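You operate a simulated robot arm through the tools that you are given. There is no shell and no other tool. Be economical: measure what you need, move in short steps, check, and stop when the job is done.

You are at the controls of a simulated two-armed robot. One attempt, no reset.

TASK
Push the cold store door shut. Then open the sorter middle drawer, take the tub from the top of the near junction lid and put it on the seat 3 of the sorter middle drawer, then shut the drawer. Then put the teal pad on the white card on the top of the near junction lid. The order counts. Set down upright: tub, teal pad.

Only the result counts: the job must be done as asked and must still hold three seconds after the hand-in. Knocking over, shifting, dropping, spilling or breaking anything else fails it. Lids that push on must go on centred and level and be pressed home; caps that screw on are set level and turned clockwise until they are tight.

THE ROBOT
Two 7-joint arms with fingered hands on one trunk, on a base that drives. Base frame: it is fixed to the floor where the robot stands at the start and does not move with it; the origin is under the middle of the robot, x ahead of it, y to its left, z up. Readings come in mm, rad, newtons and seconds.
The left shoulder is at the start at [70, 153, 1022], the right one opposite. With the tool pointing down near the work surface each hand reaches from about 340 to 880 mm from the robot's upright axis, wherever it stands, measured 20 degrees to its own side. Places, roughly: cold store door [1000, -200, 1500]; seat 3 of the sorter middle drawer [1100, 1600, 300]; sorter middle drawer [1000, 1700, 400]; teal pad [-1000, 2250, 1000]; tub [-1000, 2250, 1000]; white card [-1000, 2500, 1000]. Payload 3.9 kg a hand.
The tool frame of a hand sits at the grasp point between the pads (the TCP): z along the fingers, y along the line on which they close. The tips reach 30 mm beyond it. The gripper opens to 104 mm. The gripper's body begins 35 mm behind the TCP. The gripper is a hand of 4 fingers: y runs from the thumb to the fingers, the wrist lies at [-17, -104, -178] in the tool frame.
Orientation is that of the tool frame in the base frame, as [roll, pitch, yaw] about the fixed x, y, z axes, in that order (R = Rz(yaw) Ry(pitch) Rx(roll)). With the fingers straight down and the wrist toward the robot, the tool's x, y and z point along [0, 1, 0], [1, 0, 0] and [0, 0, -1] of the base frame.

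THE INTERFACE
- The arms move only by the tool nudge_tool. It takes "left_moves", "right_moves" or both (then of equal length, played together; a hand with none holds still); each is a list that holds one entry, the list of rows, each a list of 6 numbers: the shift along the tool's x, y, z in cm, then the turn, a rotation vector about the tool's x, y, z in rad. In form: [[[x, y, z, rx, ry, rz], ...]]. A call has 1 to 20 rows; each row is the pose to reach, as a shift and turn from the pose commanded when the call began, along the tool's axes at that moment. A row lasts 0.2 s, in which the tool goes at most 50 mm and 0.15 rad; a call with a longer step from one row to the next is refused whole. Where a pose cannot be reached the arm comes as near as it can. A force on the tool above 40 N (or 10 N above the force at the start of the call, whichever is more), or a blocked arm, ends the call early, and 0.2 s more pass. In this call time passes only in rows, and 0.2 s behind the last. The reply holds the time, the measured pose of the TCP, the force on the tool along the base axes, the opening and the grip force, in the units named above and with some noise, with the torque about the TCP (base axes, N m) and any sound that the robot's microphone picked up, and new pictures: "show" is both (left out), scene, wrist or none (wrist: the cameras of the hands that moved).
- Cameras (640 x 400 px; columns grow to the right, rows downward): "scene" is now at [135.5, -10.8, 1244.4]; the picture's right is [-0.20, -0.98, 0.00], its down [-0.55, 0.11, -0.83] and it looks along [0.81, -0.17, -0.56] (base axes); focal length 292 px, centre (320, 200). "left" rides on the left gripper at [-66, -90, -126] in its tool frame; the picture's right is [-0.78, -0.30, 0.56], its down [0.57, -0.70, 0.42] and it looks along [0.26, 0.65, 0.71] (tool axes); focal length 275 px, centre (320, 200). "right" rides on the right gripper at [66, -90, -126] in its tool frame; the picture's right is [-0.78, 0.30, -0.56], its down [-0.57, -0.70, 0.42] and it looks along [-0.26, 0.65, 0.71] (tool axes); focal length 275 px, centre (320, 200). There is no depth. A picture from a camera that has moved, and an enlarged one, comes with that camera's place and axes in the base frame and with its lens. The place of the scene camera against the robot may be out by one fixed shift of up to 12 mm in any direction.
- slide_trunk(by): slides the trunk up (or, below 0, down) by that many mm; the arms and the scene camera ride with it, the base frame stays. It gives what a move gives, with no picture.
- roll_base(legs): drives the robot by 1 to 6 legs, each [ahead, turn to the left] in mm and rad, along the robot's own axes; the way and the turn of a leg run together, so that a leg with both is an arc; at most 1500 mm and 3.142 rad a leg. The arms and the cameras ride along, it lands a little off, and it stops where it bumps. It gives what a move gives, and a new picture of the scene camera.
- move_fingers(index, middle, ring, thumb_bend, thumb_turn, hand): sets how far each is bent, from 0 (flat) to 1 (curled in); at 0.3 the hand is open as for a grip, at 0.7 the pads meet at the TCP. One left out holds its place. A second passes; each finger stops where it meets its share of the squeeze, and holds until it gets a number again. It is the only way to open and close the hand. It gives what a move gives, with no picture; readings hold the bend of each and the force on the fingers (four entries, about 0 where the hand has none), thumb and palm. thumb_turn goes from beside the hand (0) to across from the fingers (1), as for a grip.
- turn_head(pan, tilt): turns the head with the scene camera to pan (to the left, within 1.501 rad either way) and tilt (down, from -0.506 to 1.204), counted from straight ahead of the robot. It gives what a move gives, and a new picture of the scene camera.
- inspect(camera, box): a new picture of the part [left, top, right, bottom] of that camera's present view, enlarged. It takes no simulated time.
- job_done(): hands the job in; it is judged then, once.

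Go step by step. Nothing tells you exact positions but the pictures and the camera data: compare them with the known pose of the tool, close in by small moves and look again before you grip or let go. The budget is 165 turns and 260 pictures, counting those below and the enlarged ones. Unless the task says otherwise, let go and move clear before handing in.

The tools are called after "Call:" as a command line: name --argument value ..., lists and objects as JSON in quotes. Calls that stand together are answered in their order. nudge_tool: Moves the arms, as the interface text tells. Its arguments: {"type":"object","properties":{"left_moves":{"type":"array","items":{"type":"array","items":{"type":"array","items":{"type":"number"}}}},"right_moves":{"type":"array","items":{"type":"array","items":{"type":"array","items":{"type":"number"}}}},"show":{"type":"string","enum":["both","scene","wrist","none"]}},"required":[]} The other tools are called the same way: slide_trunk (by) slides the trunk up or down; move_fingers (index, middle, ring, thumb_bend, thumb_turn, hand) moves the fingers one by one; roll_base (legs) drives the base; turn_head (pan, tilt) turns the head that bears the scene camera; inspect (camera, box) takes an enlarged picture of a part of a camera's view; job_done () hands the job in.

At the start:

```text
time_s: 0.0
left_eef_pos: [573.9, 194.9, 958.3]
left_tool_rot: [3.141, -0.001, 1.572]
left_ft_force: [-0.6, -0.2, 0.2]
left_wrist_torque: [0.01, -0.02, 0.01]
left_opening: 103.6
left_finger_force: 0.2
left_shape: jaw
left_bend: [0.3, 0.3, 0.3, 0.3, 0.97]
left_finger forces: [0.0, 0.1, 0.0, 0.0, 0.1, 0.1]
right_eef_pos: [513.6, -323.8, 951.5]
right_tool_rot: [3.141, 0.0, 1.57]
right_ft_force: [0.3, 0.5, 0.8]
right_wrist_torque: [0.03, -0.01, 0.0]
right_opening: 103.6
right_finger_force: 0.1
right_shape: jaw
right_bend: [0.3, 0.3, 0.3, 0.3, 0.97]
right_finger forces: [0.0, 0.0, 0.0, 0.1, 0.0, 0.0]
trunk travel left (down, up): [-475.0, 465.0]
robot x, y, heading: [-1.5, -1.1, 0.001]
head pan, tilt: [-0.201, 0.59]
```

scene: 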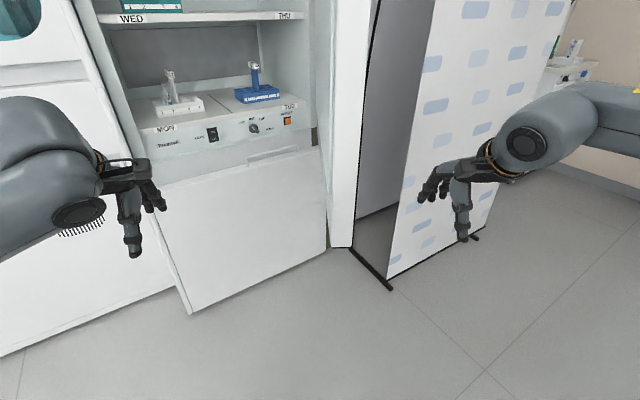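
right: 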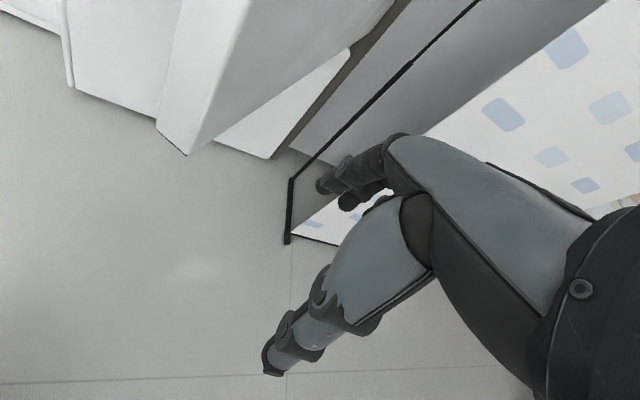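
left: 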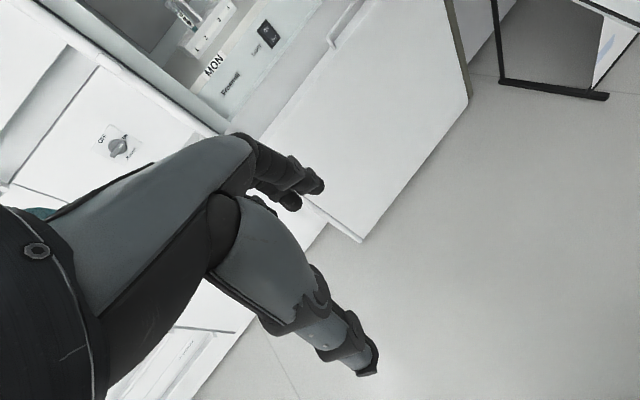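

I see a tall cabinet ahead with a work shelf, and a screen to the right. I look up and around to find the cold store door.

Call:
turn_head --pan -0.2 --tilt -0.1

Call:
turn_head --pan 0.9 --tilt 0.3

Call:
turn_head --pan 1.5 --tilt 0.3

```text
time_s: 1.1
left_eef_pos: [573.9, 193.7, 958.7]
left_tool_rot: [-3.141, 0.001, 1.571]
left_ft_force: [-0.7, 0.3, 0.1]
left_wrist_torque: [0.01, 0.01, 0.0]
left_opening: 103.7
left_finger_force: 0.1
left_shape: jaw
left_bend: [0.3, 0.3, 0.3, 0.3, 0.97]
left_finger forces: [0.0, 0.1, 0.0, 0.1, 0.0, 0.0]
right_eef_pos: [512.1, -324.4, 951.3]
right_tool_rot: [3.141, 0.001, 1.57]
right_ft_force: [-0.9, -0.1, 0.2]
right_wrist_torque: [0.02, 0.02, -0.02]
right_opening: 103.7
right_finger_force: 0.0
right_shape: jaw
right_bend: [0.3, 0.3, 0.3, 0.3, 0.97]
right_finger forces: [0.1, 0.0, 0.0, 0.0, 0.0, 0.0]
trunk travel left (down, up): [-475.0, 465.0]
robot x, y, heading: [1.2, -0.0, -0.001]
head pan, tilt: [-0.201, -0.099]
camera scene: at [134.0, -10.5, 1307.5], right [-0.2, -0.98, 0.0], down [0.1, -0.02, -1.0], along [0.98, -0.2, 0.1], focal length 292 px, centre (320, 200)
```

scene: 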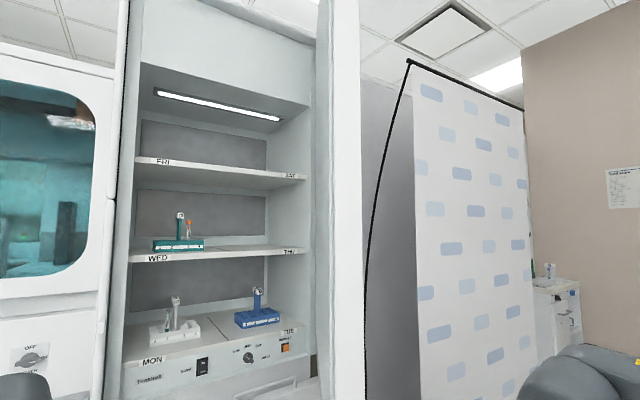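

```text
time_s: 2.4
left_eef_pos: [574.0, 195.5, 958.5]
left_tool_rot: [3.141, 0.0, 1.571]
left_ft_force: [-0.7, 0.3, -0.2]
left_wrist_torque: [-0.03, -0.03, 0.0]
left_opening: 103.7
left_finger_force: 0.2
left_shape: jaw
left_bend: [0.3, 0.3, 0.3, 0.3, 0.97]
left_finger forces: [0.0, 0.1, 0.0, 0.1, 0.0, 0.1]
right_eef_pos: [512.2, -323.8, 951.2]
right_tool_rot: [3.14, 0.001, 1.571]
right_ft_force: [-0.1, -1.2, 0.2]
right_wrist_torque: [-0.01, -0.03, 0.0]
right_opening: 103.4
right_finger_force: 0.1
right_shape: jaw
right_bend: [0.3, 0.3, 0.3, 0.3, 0.97]
right_finger forces: [0.0, 0.0, 0.0, 0.0, 0.1, 0.1]
trunk travel left (down, up): [-475.0, 465.0]
robot x, y, heading: [0.3, 0.3, 0.002]
head pan, tilt: [0.901, 0.3]
camera scene: at [106.6, 80.0, 1271.1], right [0.78, -0.62, 0.0], down [-0.18, -0.23, -0.96], along [0.59, 0.75, -0.3], focal length 292 px, centre (320, 200)
```

scene: 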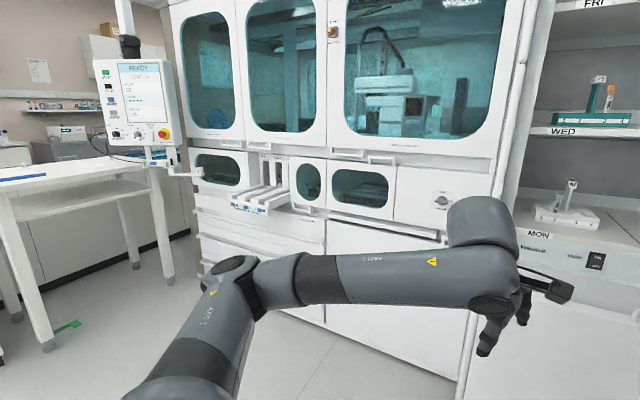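

```text
time_s: 3.4
left_eef_pos: [573.9, 194.3, 958.8]
left_tool_rot: [3.141, 0.001, 1.571]
left_ft_force: [0.0, 0.0, 0.7]
left_wrist_torque: [0.01, 0.01, 0.02]
left_opening: 103.7
left_finger_force: 0.1
left_shape: jaw
left_bend: [0.3, 0.3, 0.3, 0.3, 0.97]
left_finger forces: [0.1, 0.1, 0.0, 0.0, 0.0, 0.1]
right_eef_pos: [511.2, -324.8, 952.1]
right_tool_rot: [-3.141, 0.0, 1.572]
right_ft_force: [1.0, 0.1, -0.7]
right_wrist_torque: [0.02, 0.02, 0.01]
right_opening: 103.7
right_finger_force: 0.1
right_shape: jaw
right_bend: [0.3, 0.3, 0.3, 0.3, 0.97]
right_finger forces: [0.0, 0.1, 0.0, 0.1, 0.0, 0.0]
trunk travel left (down, up): [-475.0, 465.0]
robot x, y, heading: [-3.1, 1.1, -0.001]
head pan, tilt: [1.499, 0.3]
camera scene: at [55.4, 100.0, 1271.1], right [1.0, -0.07, 0.0], down [-0.02, -0.29, -0.96], along [0.07, 0.95, -0.3], focal length 292 px, centre (320, 200)
```

scene: 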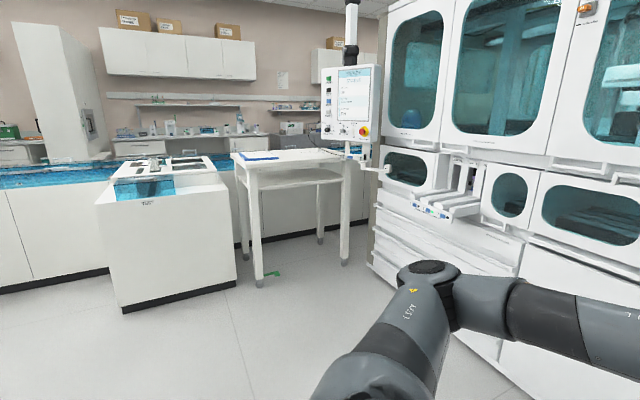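

I want a closer look at the cabinet's side panels to tell which one is the door.

Call:
turn_head --pan 0.0 --tilt -0.2

Call:
turn_head --pan -0.1 --tilt 0.35

Call:
inspect --camera "scene" --box '[260, 0, 460, 400]'

```text
time_s: 5.0
left_eef_pos: [574.4, 195.3, 959.2]
left_tool_rot: [-3.141, 0.0, 1.571]
left_ft_force: [-0.3, 0.1, 0.0]
left_wrist_torque: [0.02, -0.01, 0.02]
left_opening: 103.5
left_finger_force: 0.0
left_shape: jaw
left_bend: [0.3, 0.3, 0.3, 0.3, 0.97]
left_finger forces: [0.0, 0.0, 0.1, 0.0, 0.0, 0.0]
right_eef_pos: [512.4, -324.9, 950.1]
right_tool_rot: [3.139, 0.0, 1.57]
right_ft_force: [-0.3, 0.4, 0.2]
right_wrist_torque: [-0.02, -0.01, 0.01]
right_opening: 103.5
right_finger_force: 0.0
right_shape: jaw
right_bend: [0.3, 0.3, 0.3, 0.3, 0.97]
right_finger forces: [0.0, 0.1, 0.0, 0.0, 0.0, 0.0]
trunk travel left (down, up): [-475.0, 465.0]
robot x, y, heading: [1.4, 0.4, 0.0]
head pan, tilt: [0.0, -0.201]
camera scene: at [131.8, 6.9, 1316.2], right [0.0, -1.0, 0.0], down [0.2, 0.0, -0.98], along [0.98, 0.0, 0.2], focal length 292 px, centre (320, 200)
```

scene: 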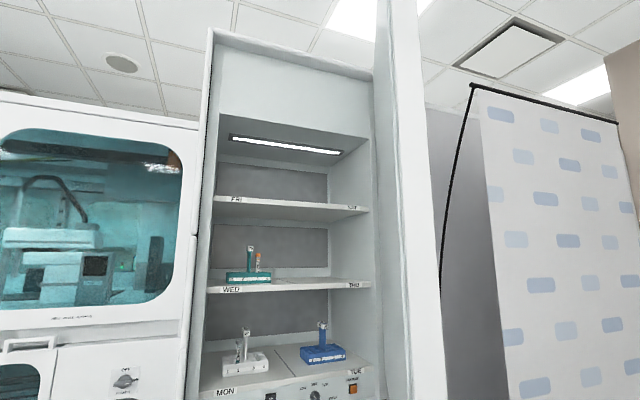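

```text
time_s: 6.0
left_eef_pos: [574.2, 194.5, 958.6]
left_tool_rot: [-3.141, -0.001, 1.57]
left_ft_force: [-0.2, -1.1, -0.2]
left_wrist_torque: [0.01, -0.01, 0.02]
left_opening: 103.6
left_finger_force: 0.0
left_shape: jaw
left_bend: [0.3, 0.3, 0.3, 0.3, 0.97]
left_finger forces: [0.0, 0.0, 0.0, 0.0, 0.1, 0.0]
right_eef_pos: [512.4, -325.3, 950.8]
right_tool_rot: [-3.141, -0.001, 1.57]
right_ft_force: [-0.8, -0.5, -0.5]
right_wrist_torque: [-0.02, -0.02, 0.02]
right_opening: 103.7
right_finger_force: 0.1
right_shape: jaw
right_bend: [0.3, 0.3, 0.3, 0.3, 0.97]
right_finger forces: [0.1, 0.0, 0.1, 0.0, 0.0, 0.0]
trunk travel left (down, up): [-475.0, 465.0]
robot x, y, heading: [-1.3, -1.5, 0.004]
head pan, tilt: [-0.099, 0.351]
camera scene: at [141.2, -2.4, 1266.4], right [-0.1, -1.0, 0.0], down [-0.34, 0.03, -0.94], along [0.93, -0.09, -0.34], focal length 292 px, centre (320, 200)
```

scene: 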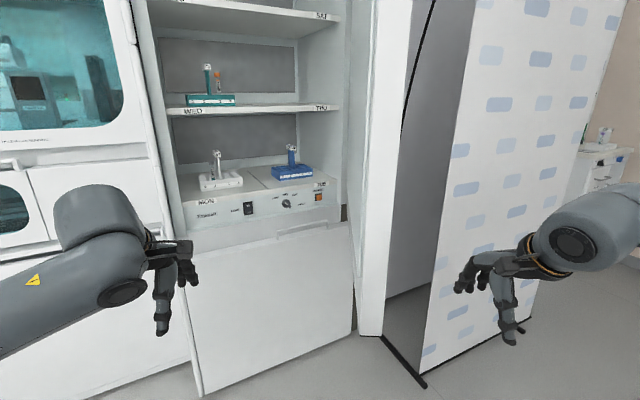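

```text
1.00 times, centred on (360, 200) of scene (not enlarged: the box is as wide or as high as the picture)
camera zoom: at [141.2, -2.4, 1266.4], right [-0.1, -1.0, 0.0], down [-0.34, 0.03, -0.94], along [0.93, -0.09, -0.34], focal length 292 px, centre (280, 200)
```

zoom: 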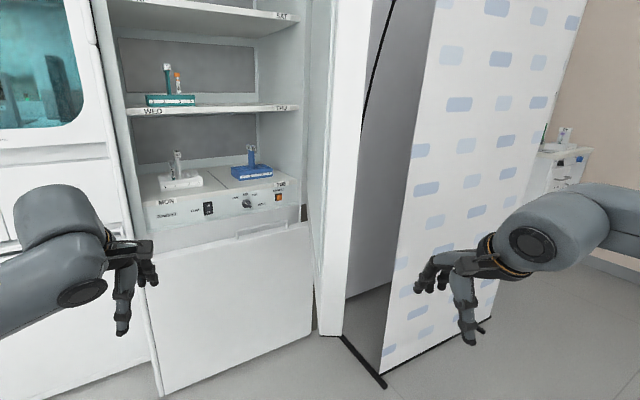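

Call:
inspect --camera "scene" --box '[310, 250, 450, 338]'

Call:
inspect --camera "scene" --box '[310, 0, 450, 88]'

Call:
turn_head --pan -0.1 --tilt -0.506

Call:
turn_head --pan -1.2 --tilt 0.3

```text
4.55 times, centred on (380, 294) of scene
camera zoom: at [141.2, -2.4, 1266.4], right [-0.1, -1.0, 0.0], down [-0.34, 0.03, -0.94], along [0.93, -0.09, -0.34], focal length 1326 px, centre (47, -227)
```

zoom: 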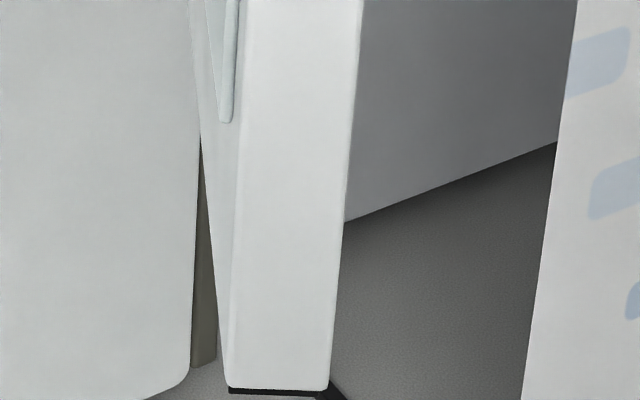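

```text
4.55 times, centred on (380, 44) of scene
camera zoom: at [141.2, -2.4, 1266.4], right [-0.1, -1.0, 0.0], down [-0.34, 0.03, -0.94], along [0.93, -0.09, -0.34], focal length 1326 px, centre (47, 909)
```

zoom: 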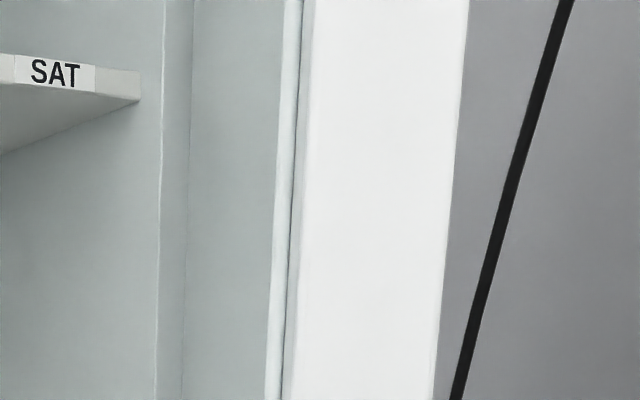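

```text
time_s: 7.1
left_eef_pos: [574.1, 195.0, 958.4]
left_tool_rot: [-3.141, -0.001, 1.571]
left_ft_force: [-0.1, -0.6, -0.8]
left_wrist_torque: [0.02, 0.0, 0.01]
left_opening: 103.7
left_finger_force: 0.1
left_shape: jaw
left_bend: [0.3, 0.3, 0.3, 0.3, 0.97]
left_finger forces: [0.0, 0.0, 0.0, 0.1, 0.0, 0.1]
right_eef_pos: [512.3, -324.8, 951.6]
right_tool_rot: [3.14, 0.002, 1.572]
right_ft_force: [0.1, 0.2, -0.3]
right_wrist_torque: [0.02, -0.01, 0.03]
right_opening: 103.7
right_finger_force: 0.0
right_shape: jaw
right_bend: [0.3, 0.3, 0.3, 0.3, 0.97]
right_finger forces: [0.0, 0.0, 0.0, 0.0, 0.1, 0.0]
trunk travel left (down, up): [-475.0, 465.0]
robot x, y, heading: [-1.1, -0.9, 0.0]
head pan, tilt: [-0.099, -0.499]
camera scene: at [115.3, 0.2, 1338.8], right [-0.1, -1.0, 0.0], down [0.48, -0.05, -0.88], along [0.87, -0.09, 0.48], focal length 292 px, centre (320, 200)
```

scene: 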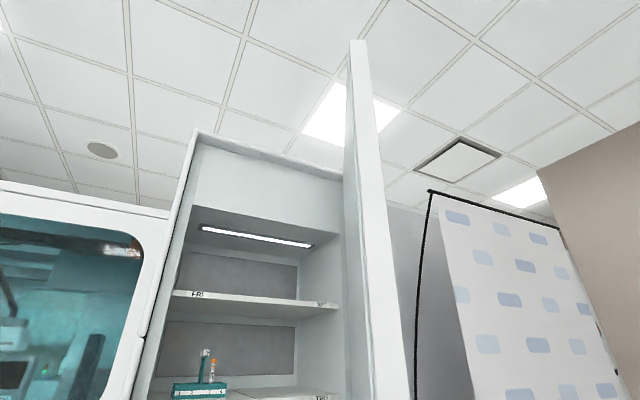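

```text
time_s: 8.5
left_eef_pos: [574.0, 194.9, 958.3]
left_tool_rot: [3.141, -0.002, 1.571]
left_ft_force: [0.3, -0.1, -0.5]
left_wrist_torque: [0.0, 0.02, 0.04]
left_opening: 103.6
left_finger_force: 0.1
left_shape: jaw
left_bend: [0.3, 0.3, 0.3, 0.3, 0.97]
left_finger forces: [0.1, 0.1, 0.1, 0.0, 0.1, 0.0]
right_eef_pos: [511.6, -325.3, 951.3]
right_tool_rot: [3.141, 0.001, 1.571]
right_ft_force: [-0.3, -0.1, -0.5]
right_wrist_torque: [0.0, -0.01, 0.01]
right_opening: 103.7
right_finger_force: 0.1
right_shape: jaw
right_bend: [0.3, 0.3, 0.3, 0.3, 0.97]
right_finger forces: [0.1, 0.1, 0.0, 0.0, 0.0, 0.1]
trunk travel left (down, up): [-475.0, 465.0]
robot x, y, heading: [-1.2, -1.6, -0.004]
head pan, tilt: [-1.201, 0.3]
camera scene: at [82.4, -80.2, 1271.1], right [-0.93, -0.36, 0.0], down [-0.11, 0.28, -0.96], along [0.35, -0.89, -0.3], focal length 292 px, centre (320, 200)
```

scene: 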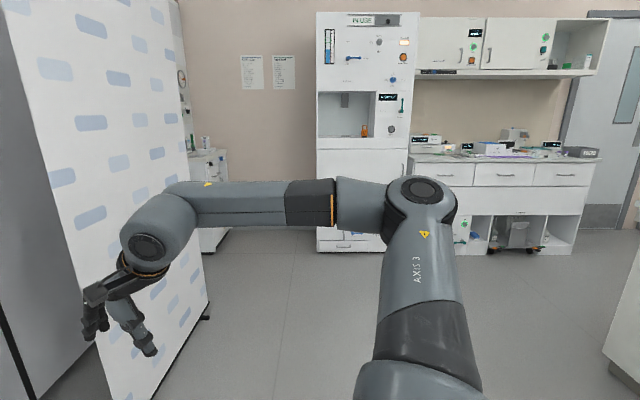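

The door stands open about 60°: hinge near (1440, -270), free edge near (650, -190), bottom at z≈745, outer face toward -y. I'll make a fist of the right hand, draw the left arm back, and bring the right hand beside the outer face.

Call:
move_fingers --hand "right" --index 1 --middle 1 --ring 1 --thumb_bend 0.8

Call:
turn_head --pan -0.3 --tilt 0.3

Call:
nudge_tool --right_moves '[[[-2, 4, -3, 0, 0, 0], [-4, 8, -6, 0, 0, 0], [-5, 12, -8, 0, 0, 0], [-5, 16, -8, 0, 0, 0], [-5, 20, -8, 0, 0, 0], [-5, 24, -8, 0, 0, 0]]]' --left_moves '[[[2, -3, 0, 0, 0, 0], [4, -6, 0, 0, 0, 0], [6, -9, 0, 0, 0, 0], [8, -12, 0, 0, 0, 0], [10, -14, 0, 0, 0, 0], [12, -15, 0, 0, 0, 0]]]' --show "both"

```text
time_s: 9.5
left_eef_pos: [574.6, 195.4, 958.0]
left_tool_rot: [-3.141, -0.001, 1.571]
left_ft_force: [0.5, 0.0, -0.5]
left_wrist_torque: [-0.01, 0.0, 0.02]
left_opening: 103.4
left_finger_force: 0.0
left_shape: jaw
left_bend: [0.3, 0.3, 0.3, 0.3, 0.97]
left_finger forces: [0.1, 0.1, 0.1, 0.1, 0.1, 0.0]
right_eef_pos: [512.8, -325.1, 950.9]
right_tool_rot: [3.141, 0.0, 1.572]
right_ft_force: [0.1, 0.9, 0.2]
right_wrist_torque: [0.01, -0.02, -0.01]
right_opening: 0.0
right_finger_force: 0.0
right_shape: fingers
right_bend: [0.73, 1.0, 1.0, 0.74, 0.97]
right_finger forces: [0.0, 0.0, 0.0, 0.0, 0.1, 0.0]
trunk travel left (down, up): [-475.0, 465.0]
robot x, y, heading: [0.8, -1.7, 0.003]
head pan, tilt: [-1.201, 0.3]
```

```text
time_s: 10.7
left_eef_pos: [573.5, 194.9, 958.0]
left_tool_rot: [-3.141, 0.0, 1.571]
left_ft_force: [0.8, -0.3, 0.6]
left_wrist_torque: [-0.03, 0.03, -0.02]
left_opening: 103.9
left_finger_force: 0.1
left_shape: jaw
left_bend: [0.3, 0.3, 0.3, 0.3, 0.97]
left_finger forces: [0.0, 0.0, 0.0, 0.0, 0.0, 0.0]
right_eef_pos: [512.4, -324.2, 951.2]
right_tool_rot: [3.141, 0.001, 1.571]
right_ft_force: [-0.2, -1.2, 0.2]
right_wrist_torque: [0.0, 0.02, -0.02]
right_opening: 0.2
right_finger_force: 0.1
right_shape: fingers
right_bend: [0.74, 1.0, 1.0, 0.74, 0.97]
right_finger forces: [0.0, 0.0, 0.0, 0.1, 0.0, 0.0]
trunk travel left (down, up): [-475.0, 465.0]
robot x, y, heading: [1.7, -3.0, 0.007]
head pan, tilt: [-0.3, 0.3]
camera scene: at [137.7, -20.9, 1271.1], right [-0.3, -0.95, 0.0], down [-0.28, 0.09, -0.96], along [0.91, -0.28, -0.3], focal length 292 px, centre (320, 200)
```

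scene: 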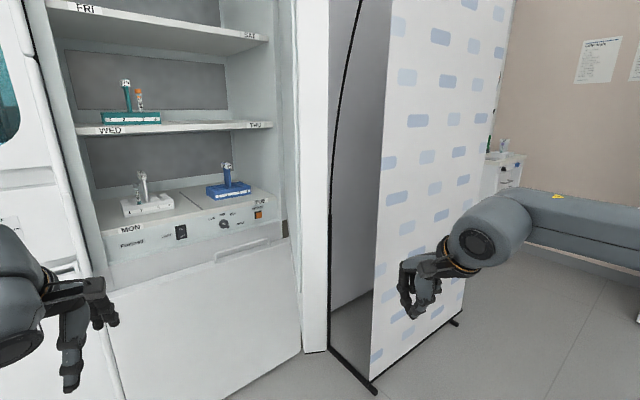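

```text
refused: row 1 steps farther than a row can; nothing moved
```

Call:
nudge_tool --right_moves '[[[-2, 3.5, -2.5, 0, 0, 0], [-4, 7, -5, 0, 0, 0], [-5, 11, -7, 0, 0, 0], [-5, 15, -8, 0, 0, 0], [-5, 19.5, -8, 0, 0, 0], [-5, 24, -8, 0, 0, 0]]]' --left_moves '[[[2, -3, 0, 0, 0, 0], [4, -6, 0, 0, 0, 0], [6, -9, 0, 0, 0, 0], [8, -12, 0, 0, 0, 0], [10, -14, 0, 0, 0, 0], [12, -15, 0, 0, 0, 0]]]'

```text
time_s: 12.1
left_eef_pos: [427.2, 316.7, 963.6]
left_tool_rot: [3.129, 0.007, 1.563]
left_ft_force: [-0.4, 3.1, -8.4]
left_wrist_torque: [-0.25, -0.11, 0.03]
left_opening: 103.7
left_finger_force: 0.2
left_shape: jaw
left_bend: [0.3, 0.3, 0.3, 0.3, 0.97]
left_finger forces: [0.0, 0.0, 0.0, 0.0, 0.0, 0.0]
left hand out of reach, approached as far as the arm can: row 5, 6
right_eef_pos: [678.9, -316.9, 1020.7]
right_tool_rot: [3.131, 0.007, 1.552]
right_ft_force: [0.0, 0.4, -0.3]
right_wrist_torque: [0.03, -0.01, 0.0]
right_opening: 0.0
right_finger_force: 0.0
right_shape: fingers
right_bend: [0.74, 1.0, 1.0, 0.74, 0.97]
right_finger forces: [0.0, 0.0, 0.1, 0.1, 0.1, 0.0]
right hand out of reach, approached as far as the arm can: row 3, 4, 5, 6
trunk travel left (down, up): [-475.0, 465.0]
robot x, y, heading: [3.1, -1.6, -0.0]
head pan, tilt: [-0.3, 0.3]
camera scene: at [137.3, -17.1, 1271.0], right [-0.29, -0.96, 0.0], down [-0.28, 0.08, -0.96], along [0.91, -0.28, -0.29], focal length 292 px, centre (320, 200)
camera right: at [590.0, -247.9, 1145.7], right [0.28, -0.78, 0.57], down [-0.71, -0.56, -0.43], along [0.65, -0.28, -0.71], focal length 275 px, centre (320, 200)
camera left: at [333.8, 252.5, 1088.0], right [-0.29, -0.78, -0.56], down [-0.69, 0.57, -0.44], along [0.66, 0.26, -0.71], focal length 275 px, centre (320, 200)
```

scene: 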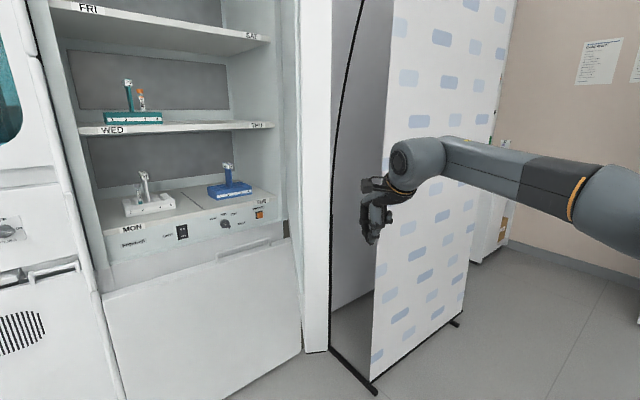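
right: 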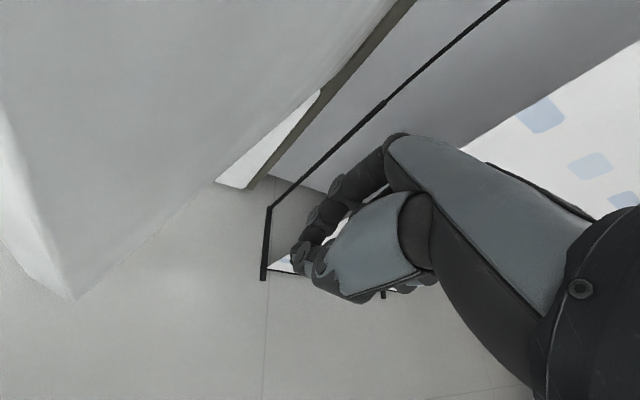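
left: 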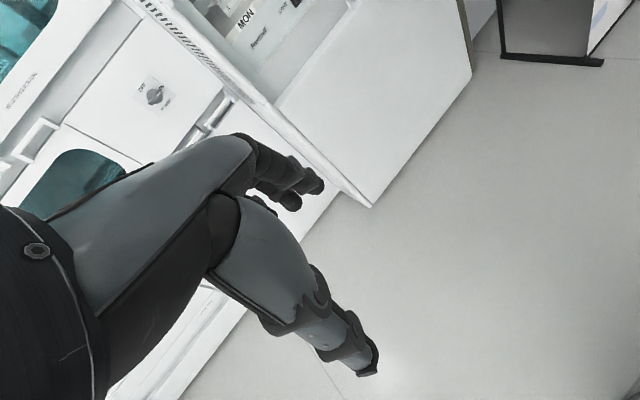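

The door's outer bottom corner is near (633, -185), which fits. I drive 150 mm ahead so the fist sits well beside the outer face.

Call:
roll_base --legs '[[150, 0]]'

Call:
inspect --camera "right" --box '[0, 0, 640, 400]'

```text
time_s: 13.4
left_eef_pos: [579.4, 317.7, 957.5]
left_tool_rot: [-3.138, 0.001, 1.571]
left_ft_force: [0.4, 1.0, -0.4]
left_wrist_torque: [-0.02, 0.01, -0.01]
left_opening: 103.8
left_finger_force: 0.0
left_shape: jaw
left_bend: [0.3, 0.3, 0.3, 0.3, 0.97]
left_finger forces: [0.0, 0.0, 0.0, 0.0, 0.0, 0.0]
right_eef_pos: [831.6, -321.4, 1018.9]
right_tool_rot: [3.134, 0.005, 1.551]
right_ft_force: [1.3, 0.2, -0.7]
right_wrist_torque: [0.0, 0.02, 0.03]
right_opening: 0.0
right_finger_force: 0.1
right_shape: fingers
right_bend: [0.74, 1.0, 1.0, 0.74, 0.97]
right_finger forces: [0.1, 0.0, 0.1, 0.0, 0.0, 0.0]
trunk travel left (down, up): [-475.0, 465.0]
robot x, y, heading: [154.9, 0.9, 0.003]
head pan, tilt: [-0.3, 0.3]
camera scene: at [290.7, -20.8, 1271.0], right [-0.3, -0.96, 0.0], down [-0.28, 0.09, -0.96], along [0.91, -0.28, -0.3], focal length 292 px, centre (320, 200)
```

scene: 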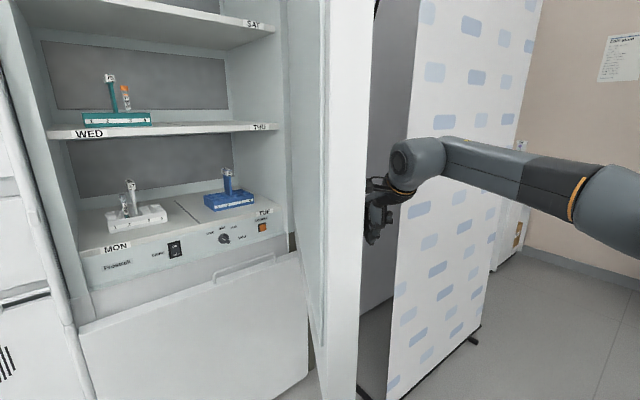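

```text
1.00 times, centred on (320, 200) of right (not enlarged: the box is as wide or as high as the picture)
camera zoom: at [742.6, -252.2, 1144.4], right [0.28, -0.78, 0.56], down [-0.71, -0.56, -0.43], along [0.65, -0.28, -0.71], focal length 275 px, centre (320, 200)
```

zoom: 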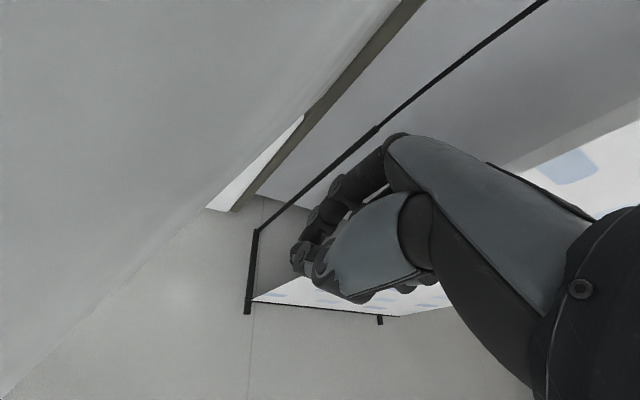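

Now I push the door toward +y with the hand's side.

Call:
nudge_tool --right_moves '[[[3, 0, 0, 0, 0, 0], [6, 0, 0, 0, 0, 0], [9, 0, 0, 0, 0, 0], [12, 0, 0, 0, 0, 0], [15, 0, 0, 0, 0, 0], [18, 0, 0, 0, 0, 0], [21, 0, 0, 0, 0, 0], [24, 0, 0, 0, 0, 0], [27, 0, 0, 0, 0, 0], [30, 0, 0, 0, 0, 0]]]'

```text
time_s: 15.6
left_eef_pos: [579.1, 316.0, 958.3]
left_tool_rot: [-3.139, 0.002, 1.568]
left_ft_force: [0.0, -0.7, 0.4]
left_wrist_torque: [0.02, 0.03, 0.02]
left_opening: 103.8
left_finger_force: 0.0
left_shape: jaw
left_bend: [0.3, 0.3, 0.3, 0.3, 0.97]
left_finger forces: [0.0, 0.0, 0.0, 0.1, 0.1, 0.0]
right_eef_pos: [771.5, -169.1, 1013.3]
right_tool_rot: [3.132, 0.002, 1.554]
right_ft_force: [-0.4, -0.9, 0.5]
right_wrist_torque: [-0.03, -0.01, 0.01]
right_opening: 0.2
right_finger_force: 0.0
right_shape: fingers
right_bend: [0.74, 1.0, 1.0, 0.74, 0.97]
right_finger forces: [0.1, 0.0, 0.0, 0.0, 0.1, 0.0]
right hand out of reach, approached as far as the arm can: row 2, 3, 4, 5, 6, 7, 8, 9, 10
trunk travel left (down, up): [-475.0, 465.0]
robot x, y, heading: [153.7, -3.4, -0.0]
head pan, tilt: [-0.3, 0.3]
camera scene: at [290.2, -20.8, 1271.1], right [-0.3, -0.96, 0.0], down [-0.28, 0.09, -0.96], along [0.91, -0.28, -0.3], focal length 292 px, centre (320, 200)
camera right: at [683.7, -101.4, 1138.3], right [0.28, -0.78, 0.56], down [-0.71, -0.56, -0.43], along [0.65, -0.28, -0.71], focal length 275 px, centre (320, 200)
```

scene: 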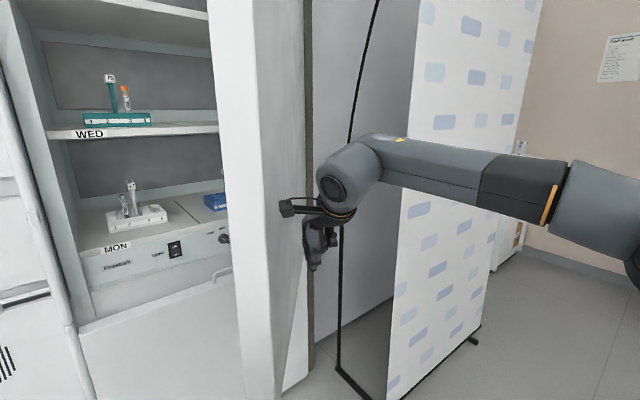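
right: 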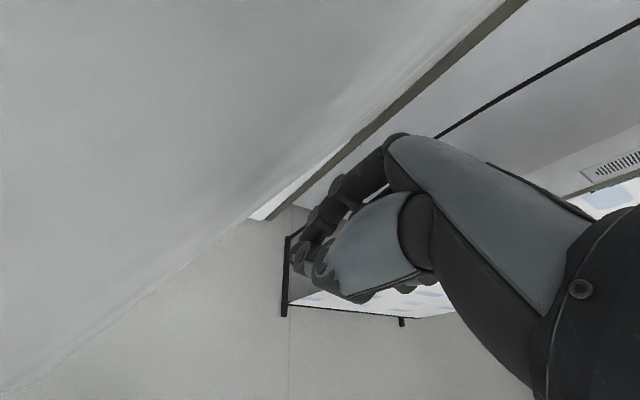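

The door swings with the hand's side. The arm is near its reach limit, so I'll let the base carry it on with a gentle left arc.

Call:
roll_base --legs '[[60, 0.2]]'

```text
time_s: 16.8
left_eef_pos: [566.3, 403.0, 958.0]
left_tool_rot: [-3.138, 0.004, 1.77]
left_ft_force: [1.1, 0.2, 0.0]
left_wrist_torque: [-0.03, 0.0, 0.0]
left_opening: 103.6
left_finger_force: 0.0
left_shape: jaw
left_bend: [0.3, 0.3, 0.3, 0.3, 0.97]
left_finger forces: [0.1, 0.1, 0.0, 0.1, 0.1, 0.1]
right_eef_pos: [851.6, -35.8, 1013.6]
right_tool_rot: [3.132, 0.004, 1.754]
right_ft_force: [0.6, 0.0, -0.3]
right_wrist_torque: [-0.02, -0.01, 0.03]
right_opening: 0.1
right_finger_force: 0.0
right_shape: fingers
right_bend: [0.74, 1.0, 1.0, 0.74, 0.97]
right_finger forces: [0.0, 0.0, 0.1, 0.1, 0.0, 0.1]
trunk travel left (down, up): [-475.0, 465.0]
robot x, y, heading: [210.8, 4.5, 0.201]
head pan, tilt: [-0.3, 0.3]
camera scene: at [351.9, 14.0, 1271.0], right [-0.1, -0.99, 0.0], down [-0.29, 0.03, -0.96], along [0.95, -0.1, -0.3], focal length 292 px, centre (320, 200)
```

scene: 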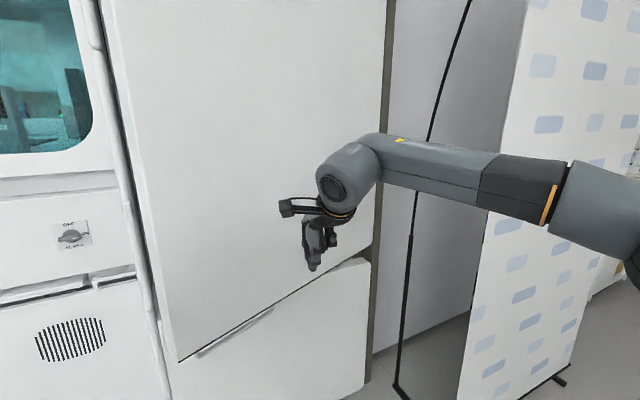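

Call:
roll_base --legs '[[130, 0.1]]'

Call:
turn_head --pan 0.0 --tilt 0.1

```text
time_s: 18.1
left_eef_pos: [653.4, 466.0, 959.4]
left_tool_rot: [-3.141, 0.004, 1.869]
left_ft_force: [0.6, 0.4, -0.5]
left_wrist_torque: [-0.02, 0.0, 0.02]
left_opening: 103.6
left_finger_force: 0.0
left_shape: jaw
left_bend: [0.3, 0.3, 0.3, 0.3, 0.97]
left_finger forces: [0.1, 0.1, 0.0, 0.0, 0.0, 0.0]
right_eef_pos: [981.2, 57.4, 1014.4]
right_tool_rot: [3.132, 0.004, 1.85]
right_ft_force: [0.7, -0.3, -0.5]
right_wrist_torque: [-0.02, 0.02, 0.02]
right_opening: 0.0
right_finger_force: 0.0
right_shape: fingers
right_bend: [0.74, 1.0, 1.0, 0.74, 0.97]
right_finger forces: [0.1, 0.0, 0.0, 0.0, 0.1, 0.1]
trunk travel left (down, up): [-475.0, 465.0]
robot x, y, heading: [336.3, 38.1, 0.29]
head pan, tilt: [-0.3, 0.3]
camera scene: at [478.1, 59.0, 1271.1], right [0.0, -1.0, 0.0], down [-0.3, 0.0, -0.96], along [0.96, 0.0, -0.3], focal length 292 px, centre (320, 200)
```

scene: 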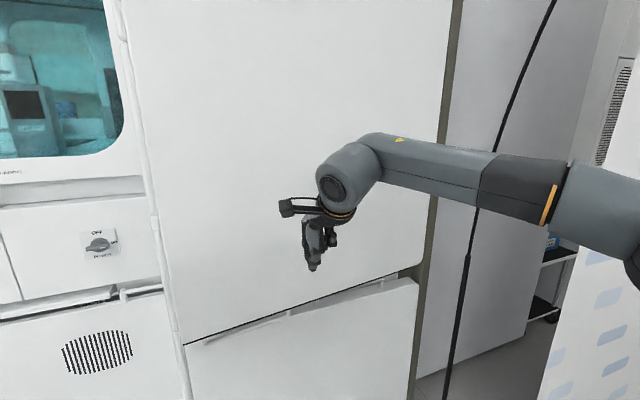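

```text
time_s: 18.9
left_eef_pos: [653.9, 466.7, 959.0]
left_tool_rot: [-3.141, 0.001, 1.866]
left_ft_force: [0.8, -0.4, -0.3]
left_wrist_torque: [0.0, -0.02, -0.01]
left_opening: 103.9
left_finger_force: 0.1
left_shape: jaw
left_bend: [0.3, 0.3, 0.3, 0.3, 0.97]
left_finger forces: [0.0, 0.1, 0.1, 0.1, 0.1, 0.0]
right_eef_pos: [980.8, 55.9, 1014.4]
right_tool_rot: [3.131, 0.005, 1.851]
right_ft_force: [-0.5, 1.1, 0.5]
right_wrist_torque: [-0.01, -0.02, 0.02]
right_opening: 0.0
right_finger_force: 0.0
right_shape: fingers
right_bend: [0.74, 1.0, 1.0, 0.74, 0.97]
right_finger forces: [0.0, 0.1, 0.1, 0.1, 0.0, 0.0]
trunk travel left (down, up): [-475.0, 465.0]
robot x, y, heading: [340.5, 41.3, 0.294]
head pan, tilt: [0.0, 0.099]
camera scene: at [472.3, 85.7, 1289.7], right [0.29, -0.96, 0.0], down [-0.1, -0.03, -0.99], along [0.95, 0.29, -0.1], focal length 292 px, centre (320, 200)
```

scene: 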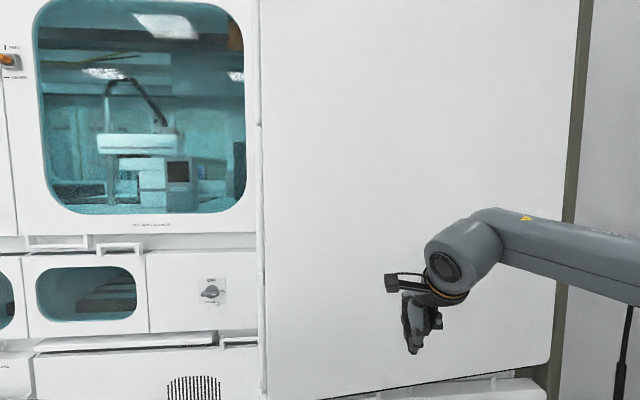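

The door looks almost shut; I keep driving on in short steps to press it home.

Call:
roll_base --legs '[[70, 0.05]]'

Call:
inspect --camera "scene" --box '[230, 200, 550, 400]'

Call:
inspect --camera "right" --box '[0, 0, 640, 400]'

```text
time_s: 19.9
left_eef_pos: [698.9, 503.6, 958.8]
left_tool_rot: [-3.138, 0.002, 1.916]
left_ft_force: [0.0, -0.6, 0.4]
left_wrist_torque: [0.02, 0.04, -0.03]
left_opening: 103.8
left_finger_force: 0.0
left_shape: jaw
left_bend: [0.3, 0.3, 0.3, 0.3, 0.97]
left_finger forces: [0.0, 0.1, 0.0, 0.0, 0.1, 0.1]
right_eef_pos: [1047.7, 111.8, 1013.2]
right_tool_rot: [3.131, 0.005, 1.901]
right_ft_force: [-0.1, -0.5, 0.1]
right_wrist_torque: [-0.03, 0.03, -0.02]
right_opening: 0.0
right_finger_force: 0.0
right_shape: fingers
right_bend: [0.74, 1.0, 1.0, 0.74, 0.97]
right_finger forces: [0.1, 0.0, 0.0, 0.0, 0.0, 0.0]
trunk travel left (down, up): [-475.0, 465.0]
robot x, y, heading: [409.2, 59.6, 0.343]
head pan, tilt: [0.0, 0.099]
camera scene: at [539.0, 115.6, 1289.6], right [0.34, -0.94, 0.0], down [-0.09, -0.03, -0.99], along [0.94, 0.34, -0.1], focal length 292 px, centre (320, 200)
```

scene: 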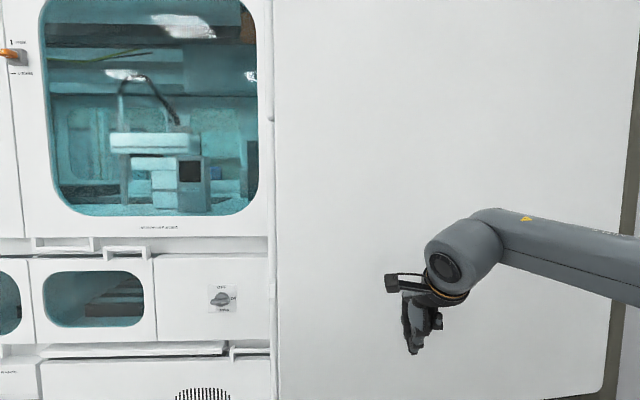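

```text
2.00 times, centred on (390, 300) of scene
camera zoom: at [539.0, 115.6, 1289.6], right [0.34, -0.94, 0.0], down [-0.09, -0.03, -0.99], along [0.94, 0.34, -0.1], focal length 583 px, centre (180, 0)
```

zoom: 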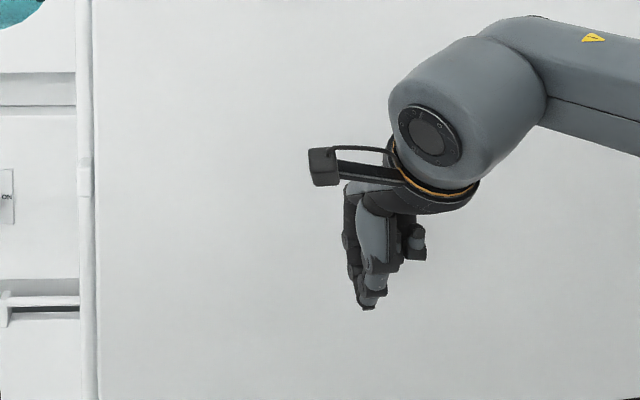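

```text
1.00 times, centred on (320, 200) of right (not enlarged: the box is as wide or as high as the picture)
camera zoom: at [940.7, 145.4, 1138.0], right [0.53, -0.64, 0.56], down [-0.47, -0.77, -0.43], along [0.71, -0.04, -0.71], focal length 275 px, centre (320, 200)
```

zoom: 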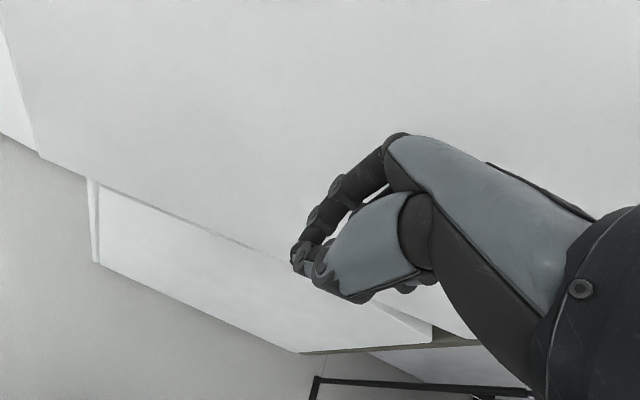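

Call:
roll_base --legs '[[60, 0.0]]'

Call:
inspect --camera "right" --box '[0, 0, 640, 400]'

```text
time_s: 20.9
left_eef_pos: [754.5, 523.7, 960.1]
left_tool_rot: [-3.141, 0.003, 1.917]
left_ft_force: [0.4, 0.2, -0.4]
left_wrist_torque: [-0.02, 0.02, -0.02]
left_opening: 103.7
left_finger_force: 0.1
left_shape: jaw
left_bend: [0.3, 0.3, 0.3, 0.3, 0.97]
left_finger forces: [0.1, 0.0, 0.0, 0.0, 0.0, 0.0]
right_eef_pos: [1102.8, 132.9, 1013.5]
right_tool_rot: [3.13, 0.003, 1.899]
right_ft_force: [0.1, -0.3, -0.2]
right_wrist_torque: [0.0, 0.04, 0.01]
right_opening: 0.1
right_finger_force: 0.0
right_shape: fingers
right_bend: [0.74, 1.0, 1.0, 0.74, 0.97]
right_finger forces: [0.0, 0.1, 0.0, 0.0, 0.0, 0.1]
trunk travel left (down, up): [-475.0, 465.0]
robot x, y, heading: [460.4, 80.6, 0.35]
head pan, tilt: [0.0, 0.099]
camera scene: at [594.3, 135.7, 1289.7], right [0.34, -0.94, 0.0], down [-0.09, -0.03, -0.99], along [0.94, 0.34, -0.1], focal length 292 px, centre (320, 200)
```

scene: 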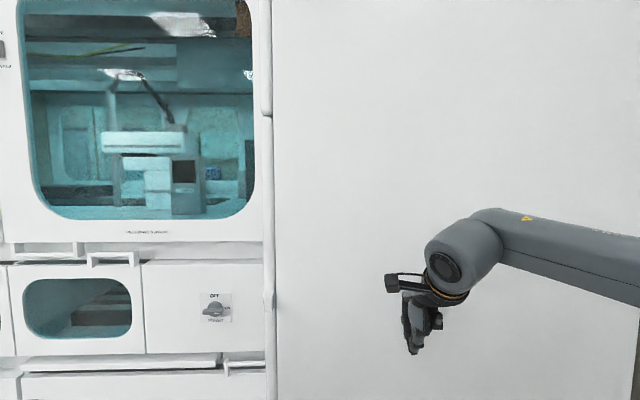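

```text
1.00 times, centred on (320, 200) of right (not enlarged: the box is as wide or as high as the picture)
camera zoom: at [996.0, 165.9, 1138.5], right [0.53, -0.64, 0.56], down [-0.47, -0.77, -0.43], along [0.71, -0.04, -0.71], focal length 275 px, centre (320, 200)
```

zoom: 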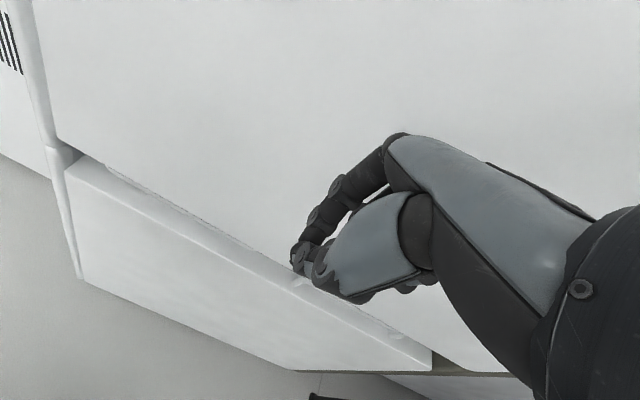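

Call:
roll_base --legs '[[30, 0.0]]'

Call:
inspect --camera "right" --box '[0, 0, 640, 400]'

```text
time_s: 21.7
left_eef_pos: [781.9, 534.7, 958.9]
left_tool_rot: [-3.141, 0.002, 1.917]
left_ft_force: [0.1, -0.4, 0.0]
left_wrist_torque: [0.0, -0.01, 0.03]
left_opening: 103.7
left_finger_force: 0.0
left_shape: jaw
left_bend: [0.3, 0.3, 0.3, 0.3, 0.97]
left_finger forces: [0.1, 0.0, 0.0, 0.0, 0.1, 0.0]
right_eef_pos: [1129.8, 142.6, 1014.5]
right_tool_rot: [3.127, 0.004, 1.902]
right_ft_force: [0.1, 0.8, 0.1]
right_wrist_torque: [0.01, 0.0, 0.01]
right_opening: 0.2
right_finger_force: 0.0
right_shape: fingers
right_bend: [0.74, 1.0, 1.0, 0.74, 0.97]
right_finger forces: [0.0, 0.1, 0.0, 0.1, 0.1, 0.0]
trunk travel left (down, up): [-475.0, 465.0]
robot x, y, heading: [494.2, 93.2, 0.345]
head pan, tilt: [0.0, 0.099]
camera scene: at [621.3, 145.5, 1289.9], right [0.34, -0.94, 0.0], down [-0.09, -0.03, -1.0], along [0.94, 0.34, -0.1], focal length 292 px, centre (320, 200)
```

scene: 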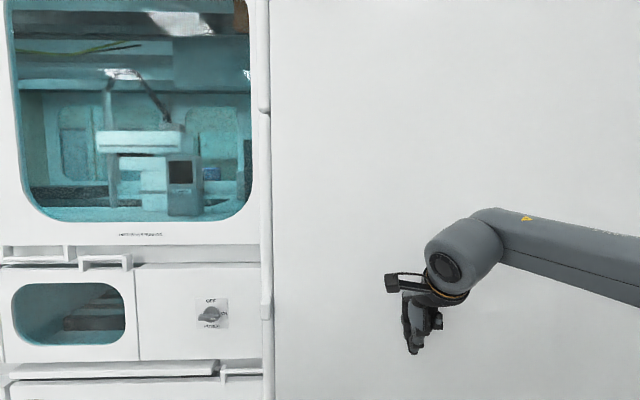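

```text
1.00 times, centred on (320, 200) of right (not enlarged: the box is as wide or as high as the picture)
camera zoom: at [1023.1, 175.9, 1139.3], right [0.53, -0.64, 0.56], down [-0.47, -0.77, -0.43], along [0.71, -0.04, -0.71], focal length 275 px, centre (320, 200)
```

zoom: 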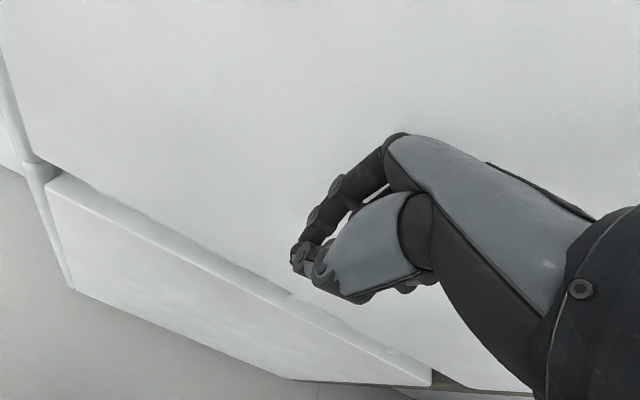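

Call:
roll_base --legs '[[40, 0.0]]'

Call:
inspect --camera "right" --box '[0, 0, 640, 400]'

```text
time_s: 22.6
left_eef_pos: [805.3, 541.8, 960.1]
left_tool_rot: [3.139, 0.0, 1.917]
left_ft_force: [0.5, 0.0, 0.1]
left_wrist_torque: [0.02, 0.0, 0.05]
left_opening: 103.9
left_finger_force: 0.0
left_shape: jaw
left_bend: [0.3, 0.3, 0.3, 0.3, 0.97]
left_finger forces: [0.0, 0.1, 0.1, 0.0, 0.1, 0.0]
right_eef_pos: [1147.2, 152.4, 1021.1]
right_tool_rot: [3.131, -0.003, 1.907]
right_ft_force: [-14.3, -3.6, 4.1]
right_wrist_torque: [0.25, -0.99, -0.09]
right_opening: 0.0
right_finger_force: 7.2
right_shape: fingers
right_bend: [0.74, 1.0, 1.0, 0.74, 0.97]
right_finger forces: [0.1, 14.6, 0.0, 0.1, 0.1, 0.0]
trunk travel left (down, up): [-475.0, 465.0]
robot x, y, heading: [516.9, 101.5, 0.346]
head pan, tilt: [0.0, 0.099]
stopped in leg 1: the force on the tool passed its limit at 83 N (the readings are from after the stop); the commanded pose is now the measured one
camera scene: at [643.7, 153.2, 1290.3], right [0.34, -0.94, 0.0], down [-0.09, -0.03, -1.0], along [0.94, 0.34, -0.1], focal length 292 px, centre (320, 200)
```

scene: 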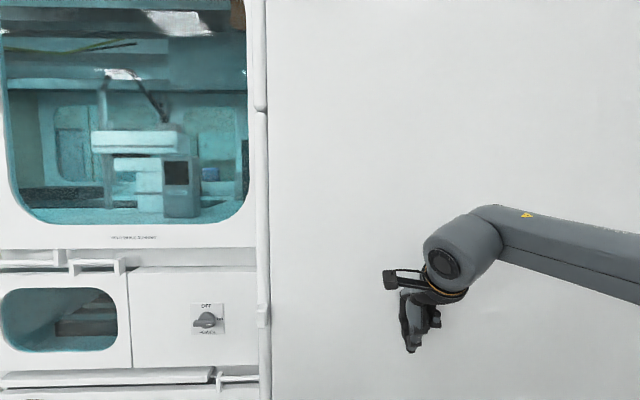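

```text
1.00 times, centred on (320, 200) of right (not enlarged: the box is as wide or as high as the picture)
camera zoom: at [1040.8, 184.7, 1146.7], right [0.53, -0.64, 0.56], down [-0.47, -0.77, -0.43], along [0.71, -0.03, -0.71], focal length 275 px, centre (320, 200)
```

zoom: 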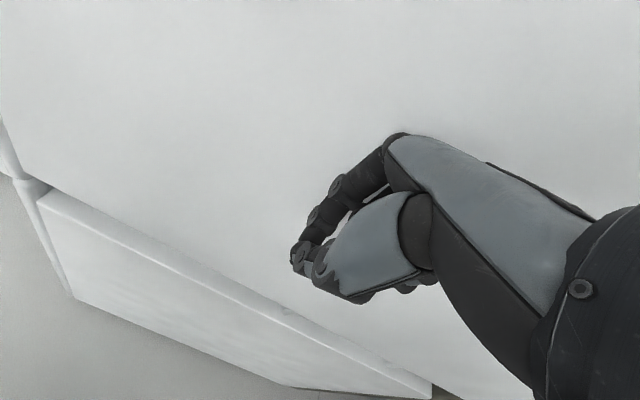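

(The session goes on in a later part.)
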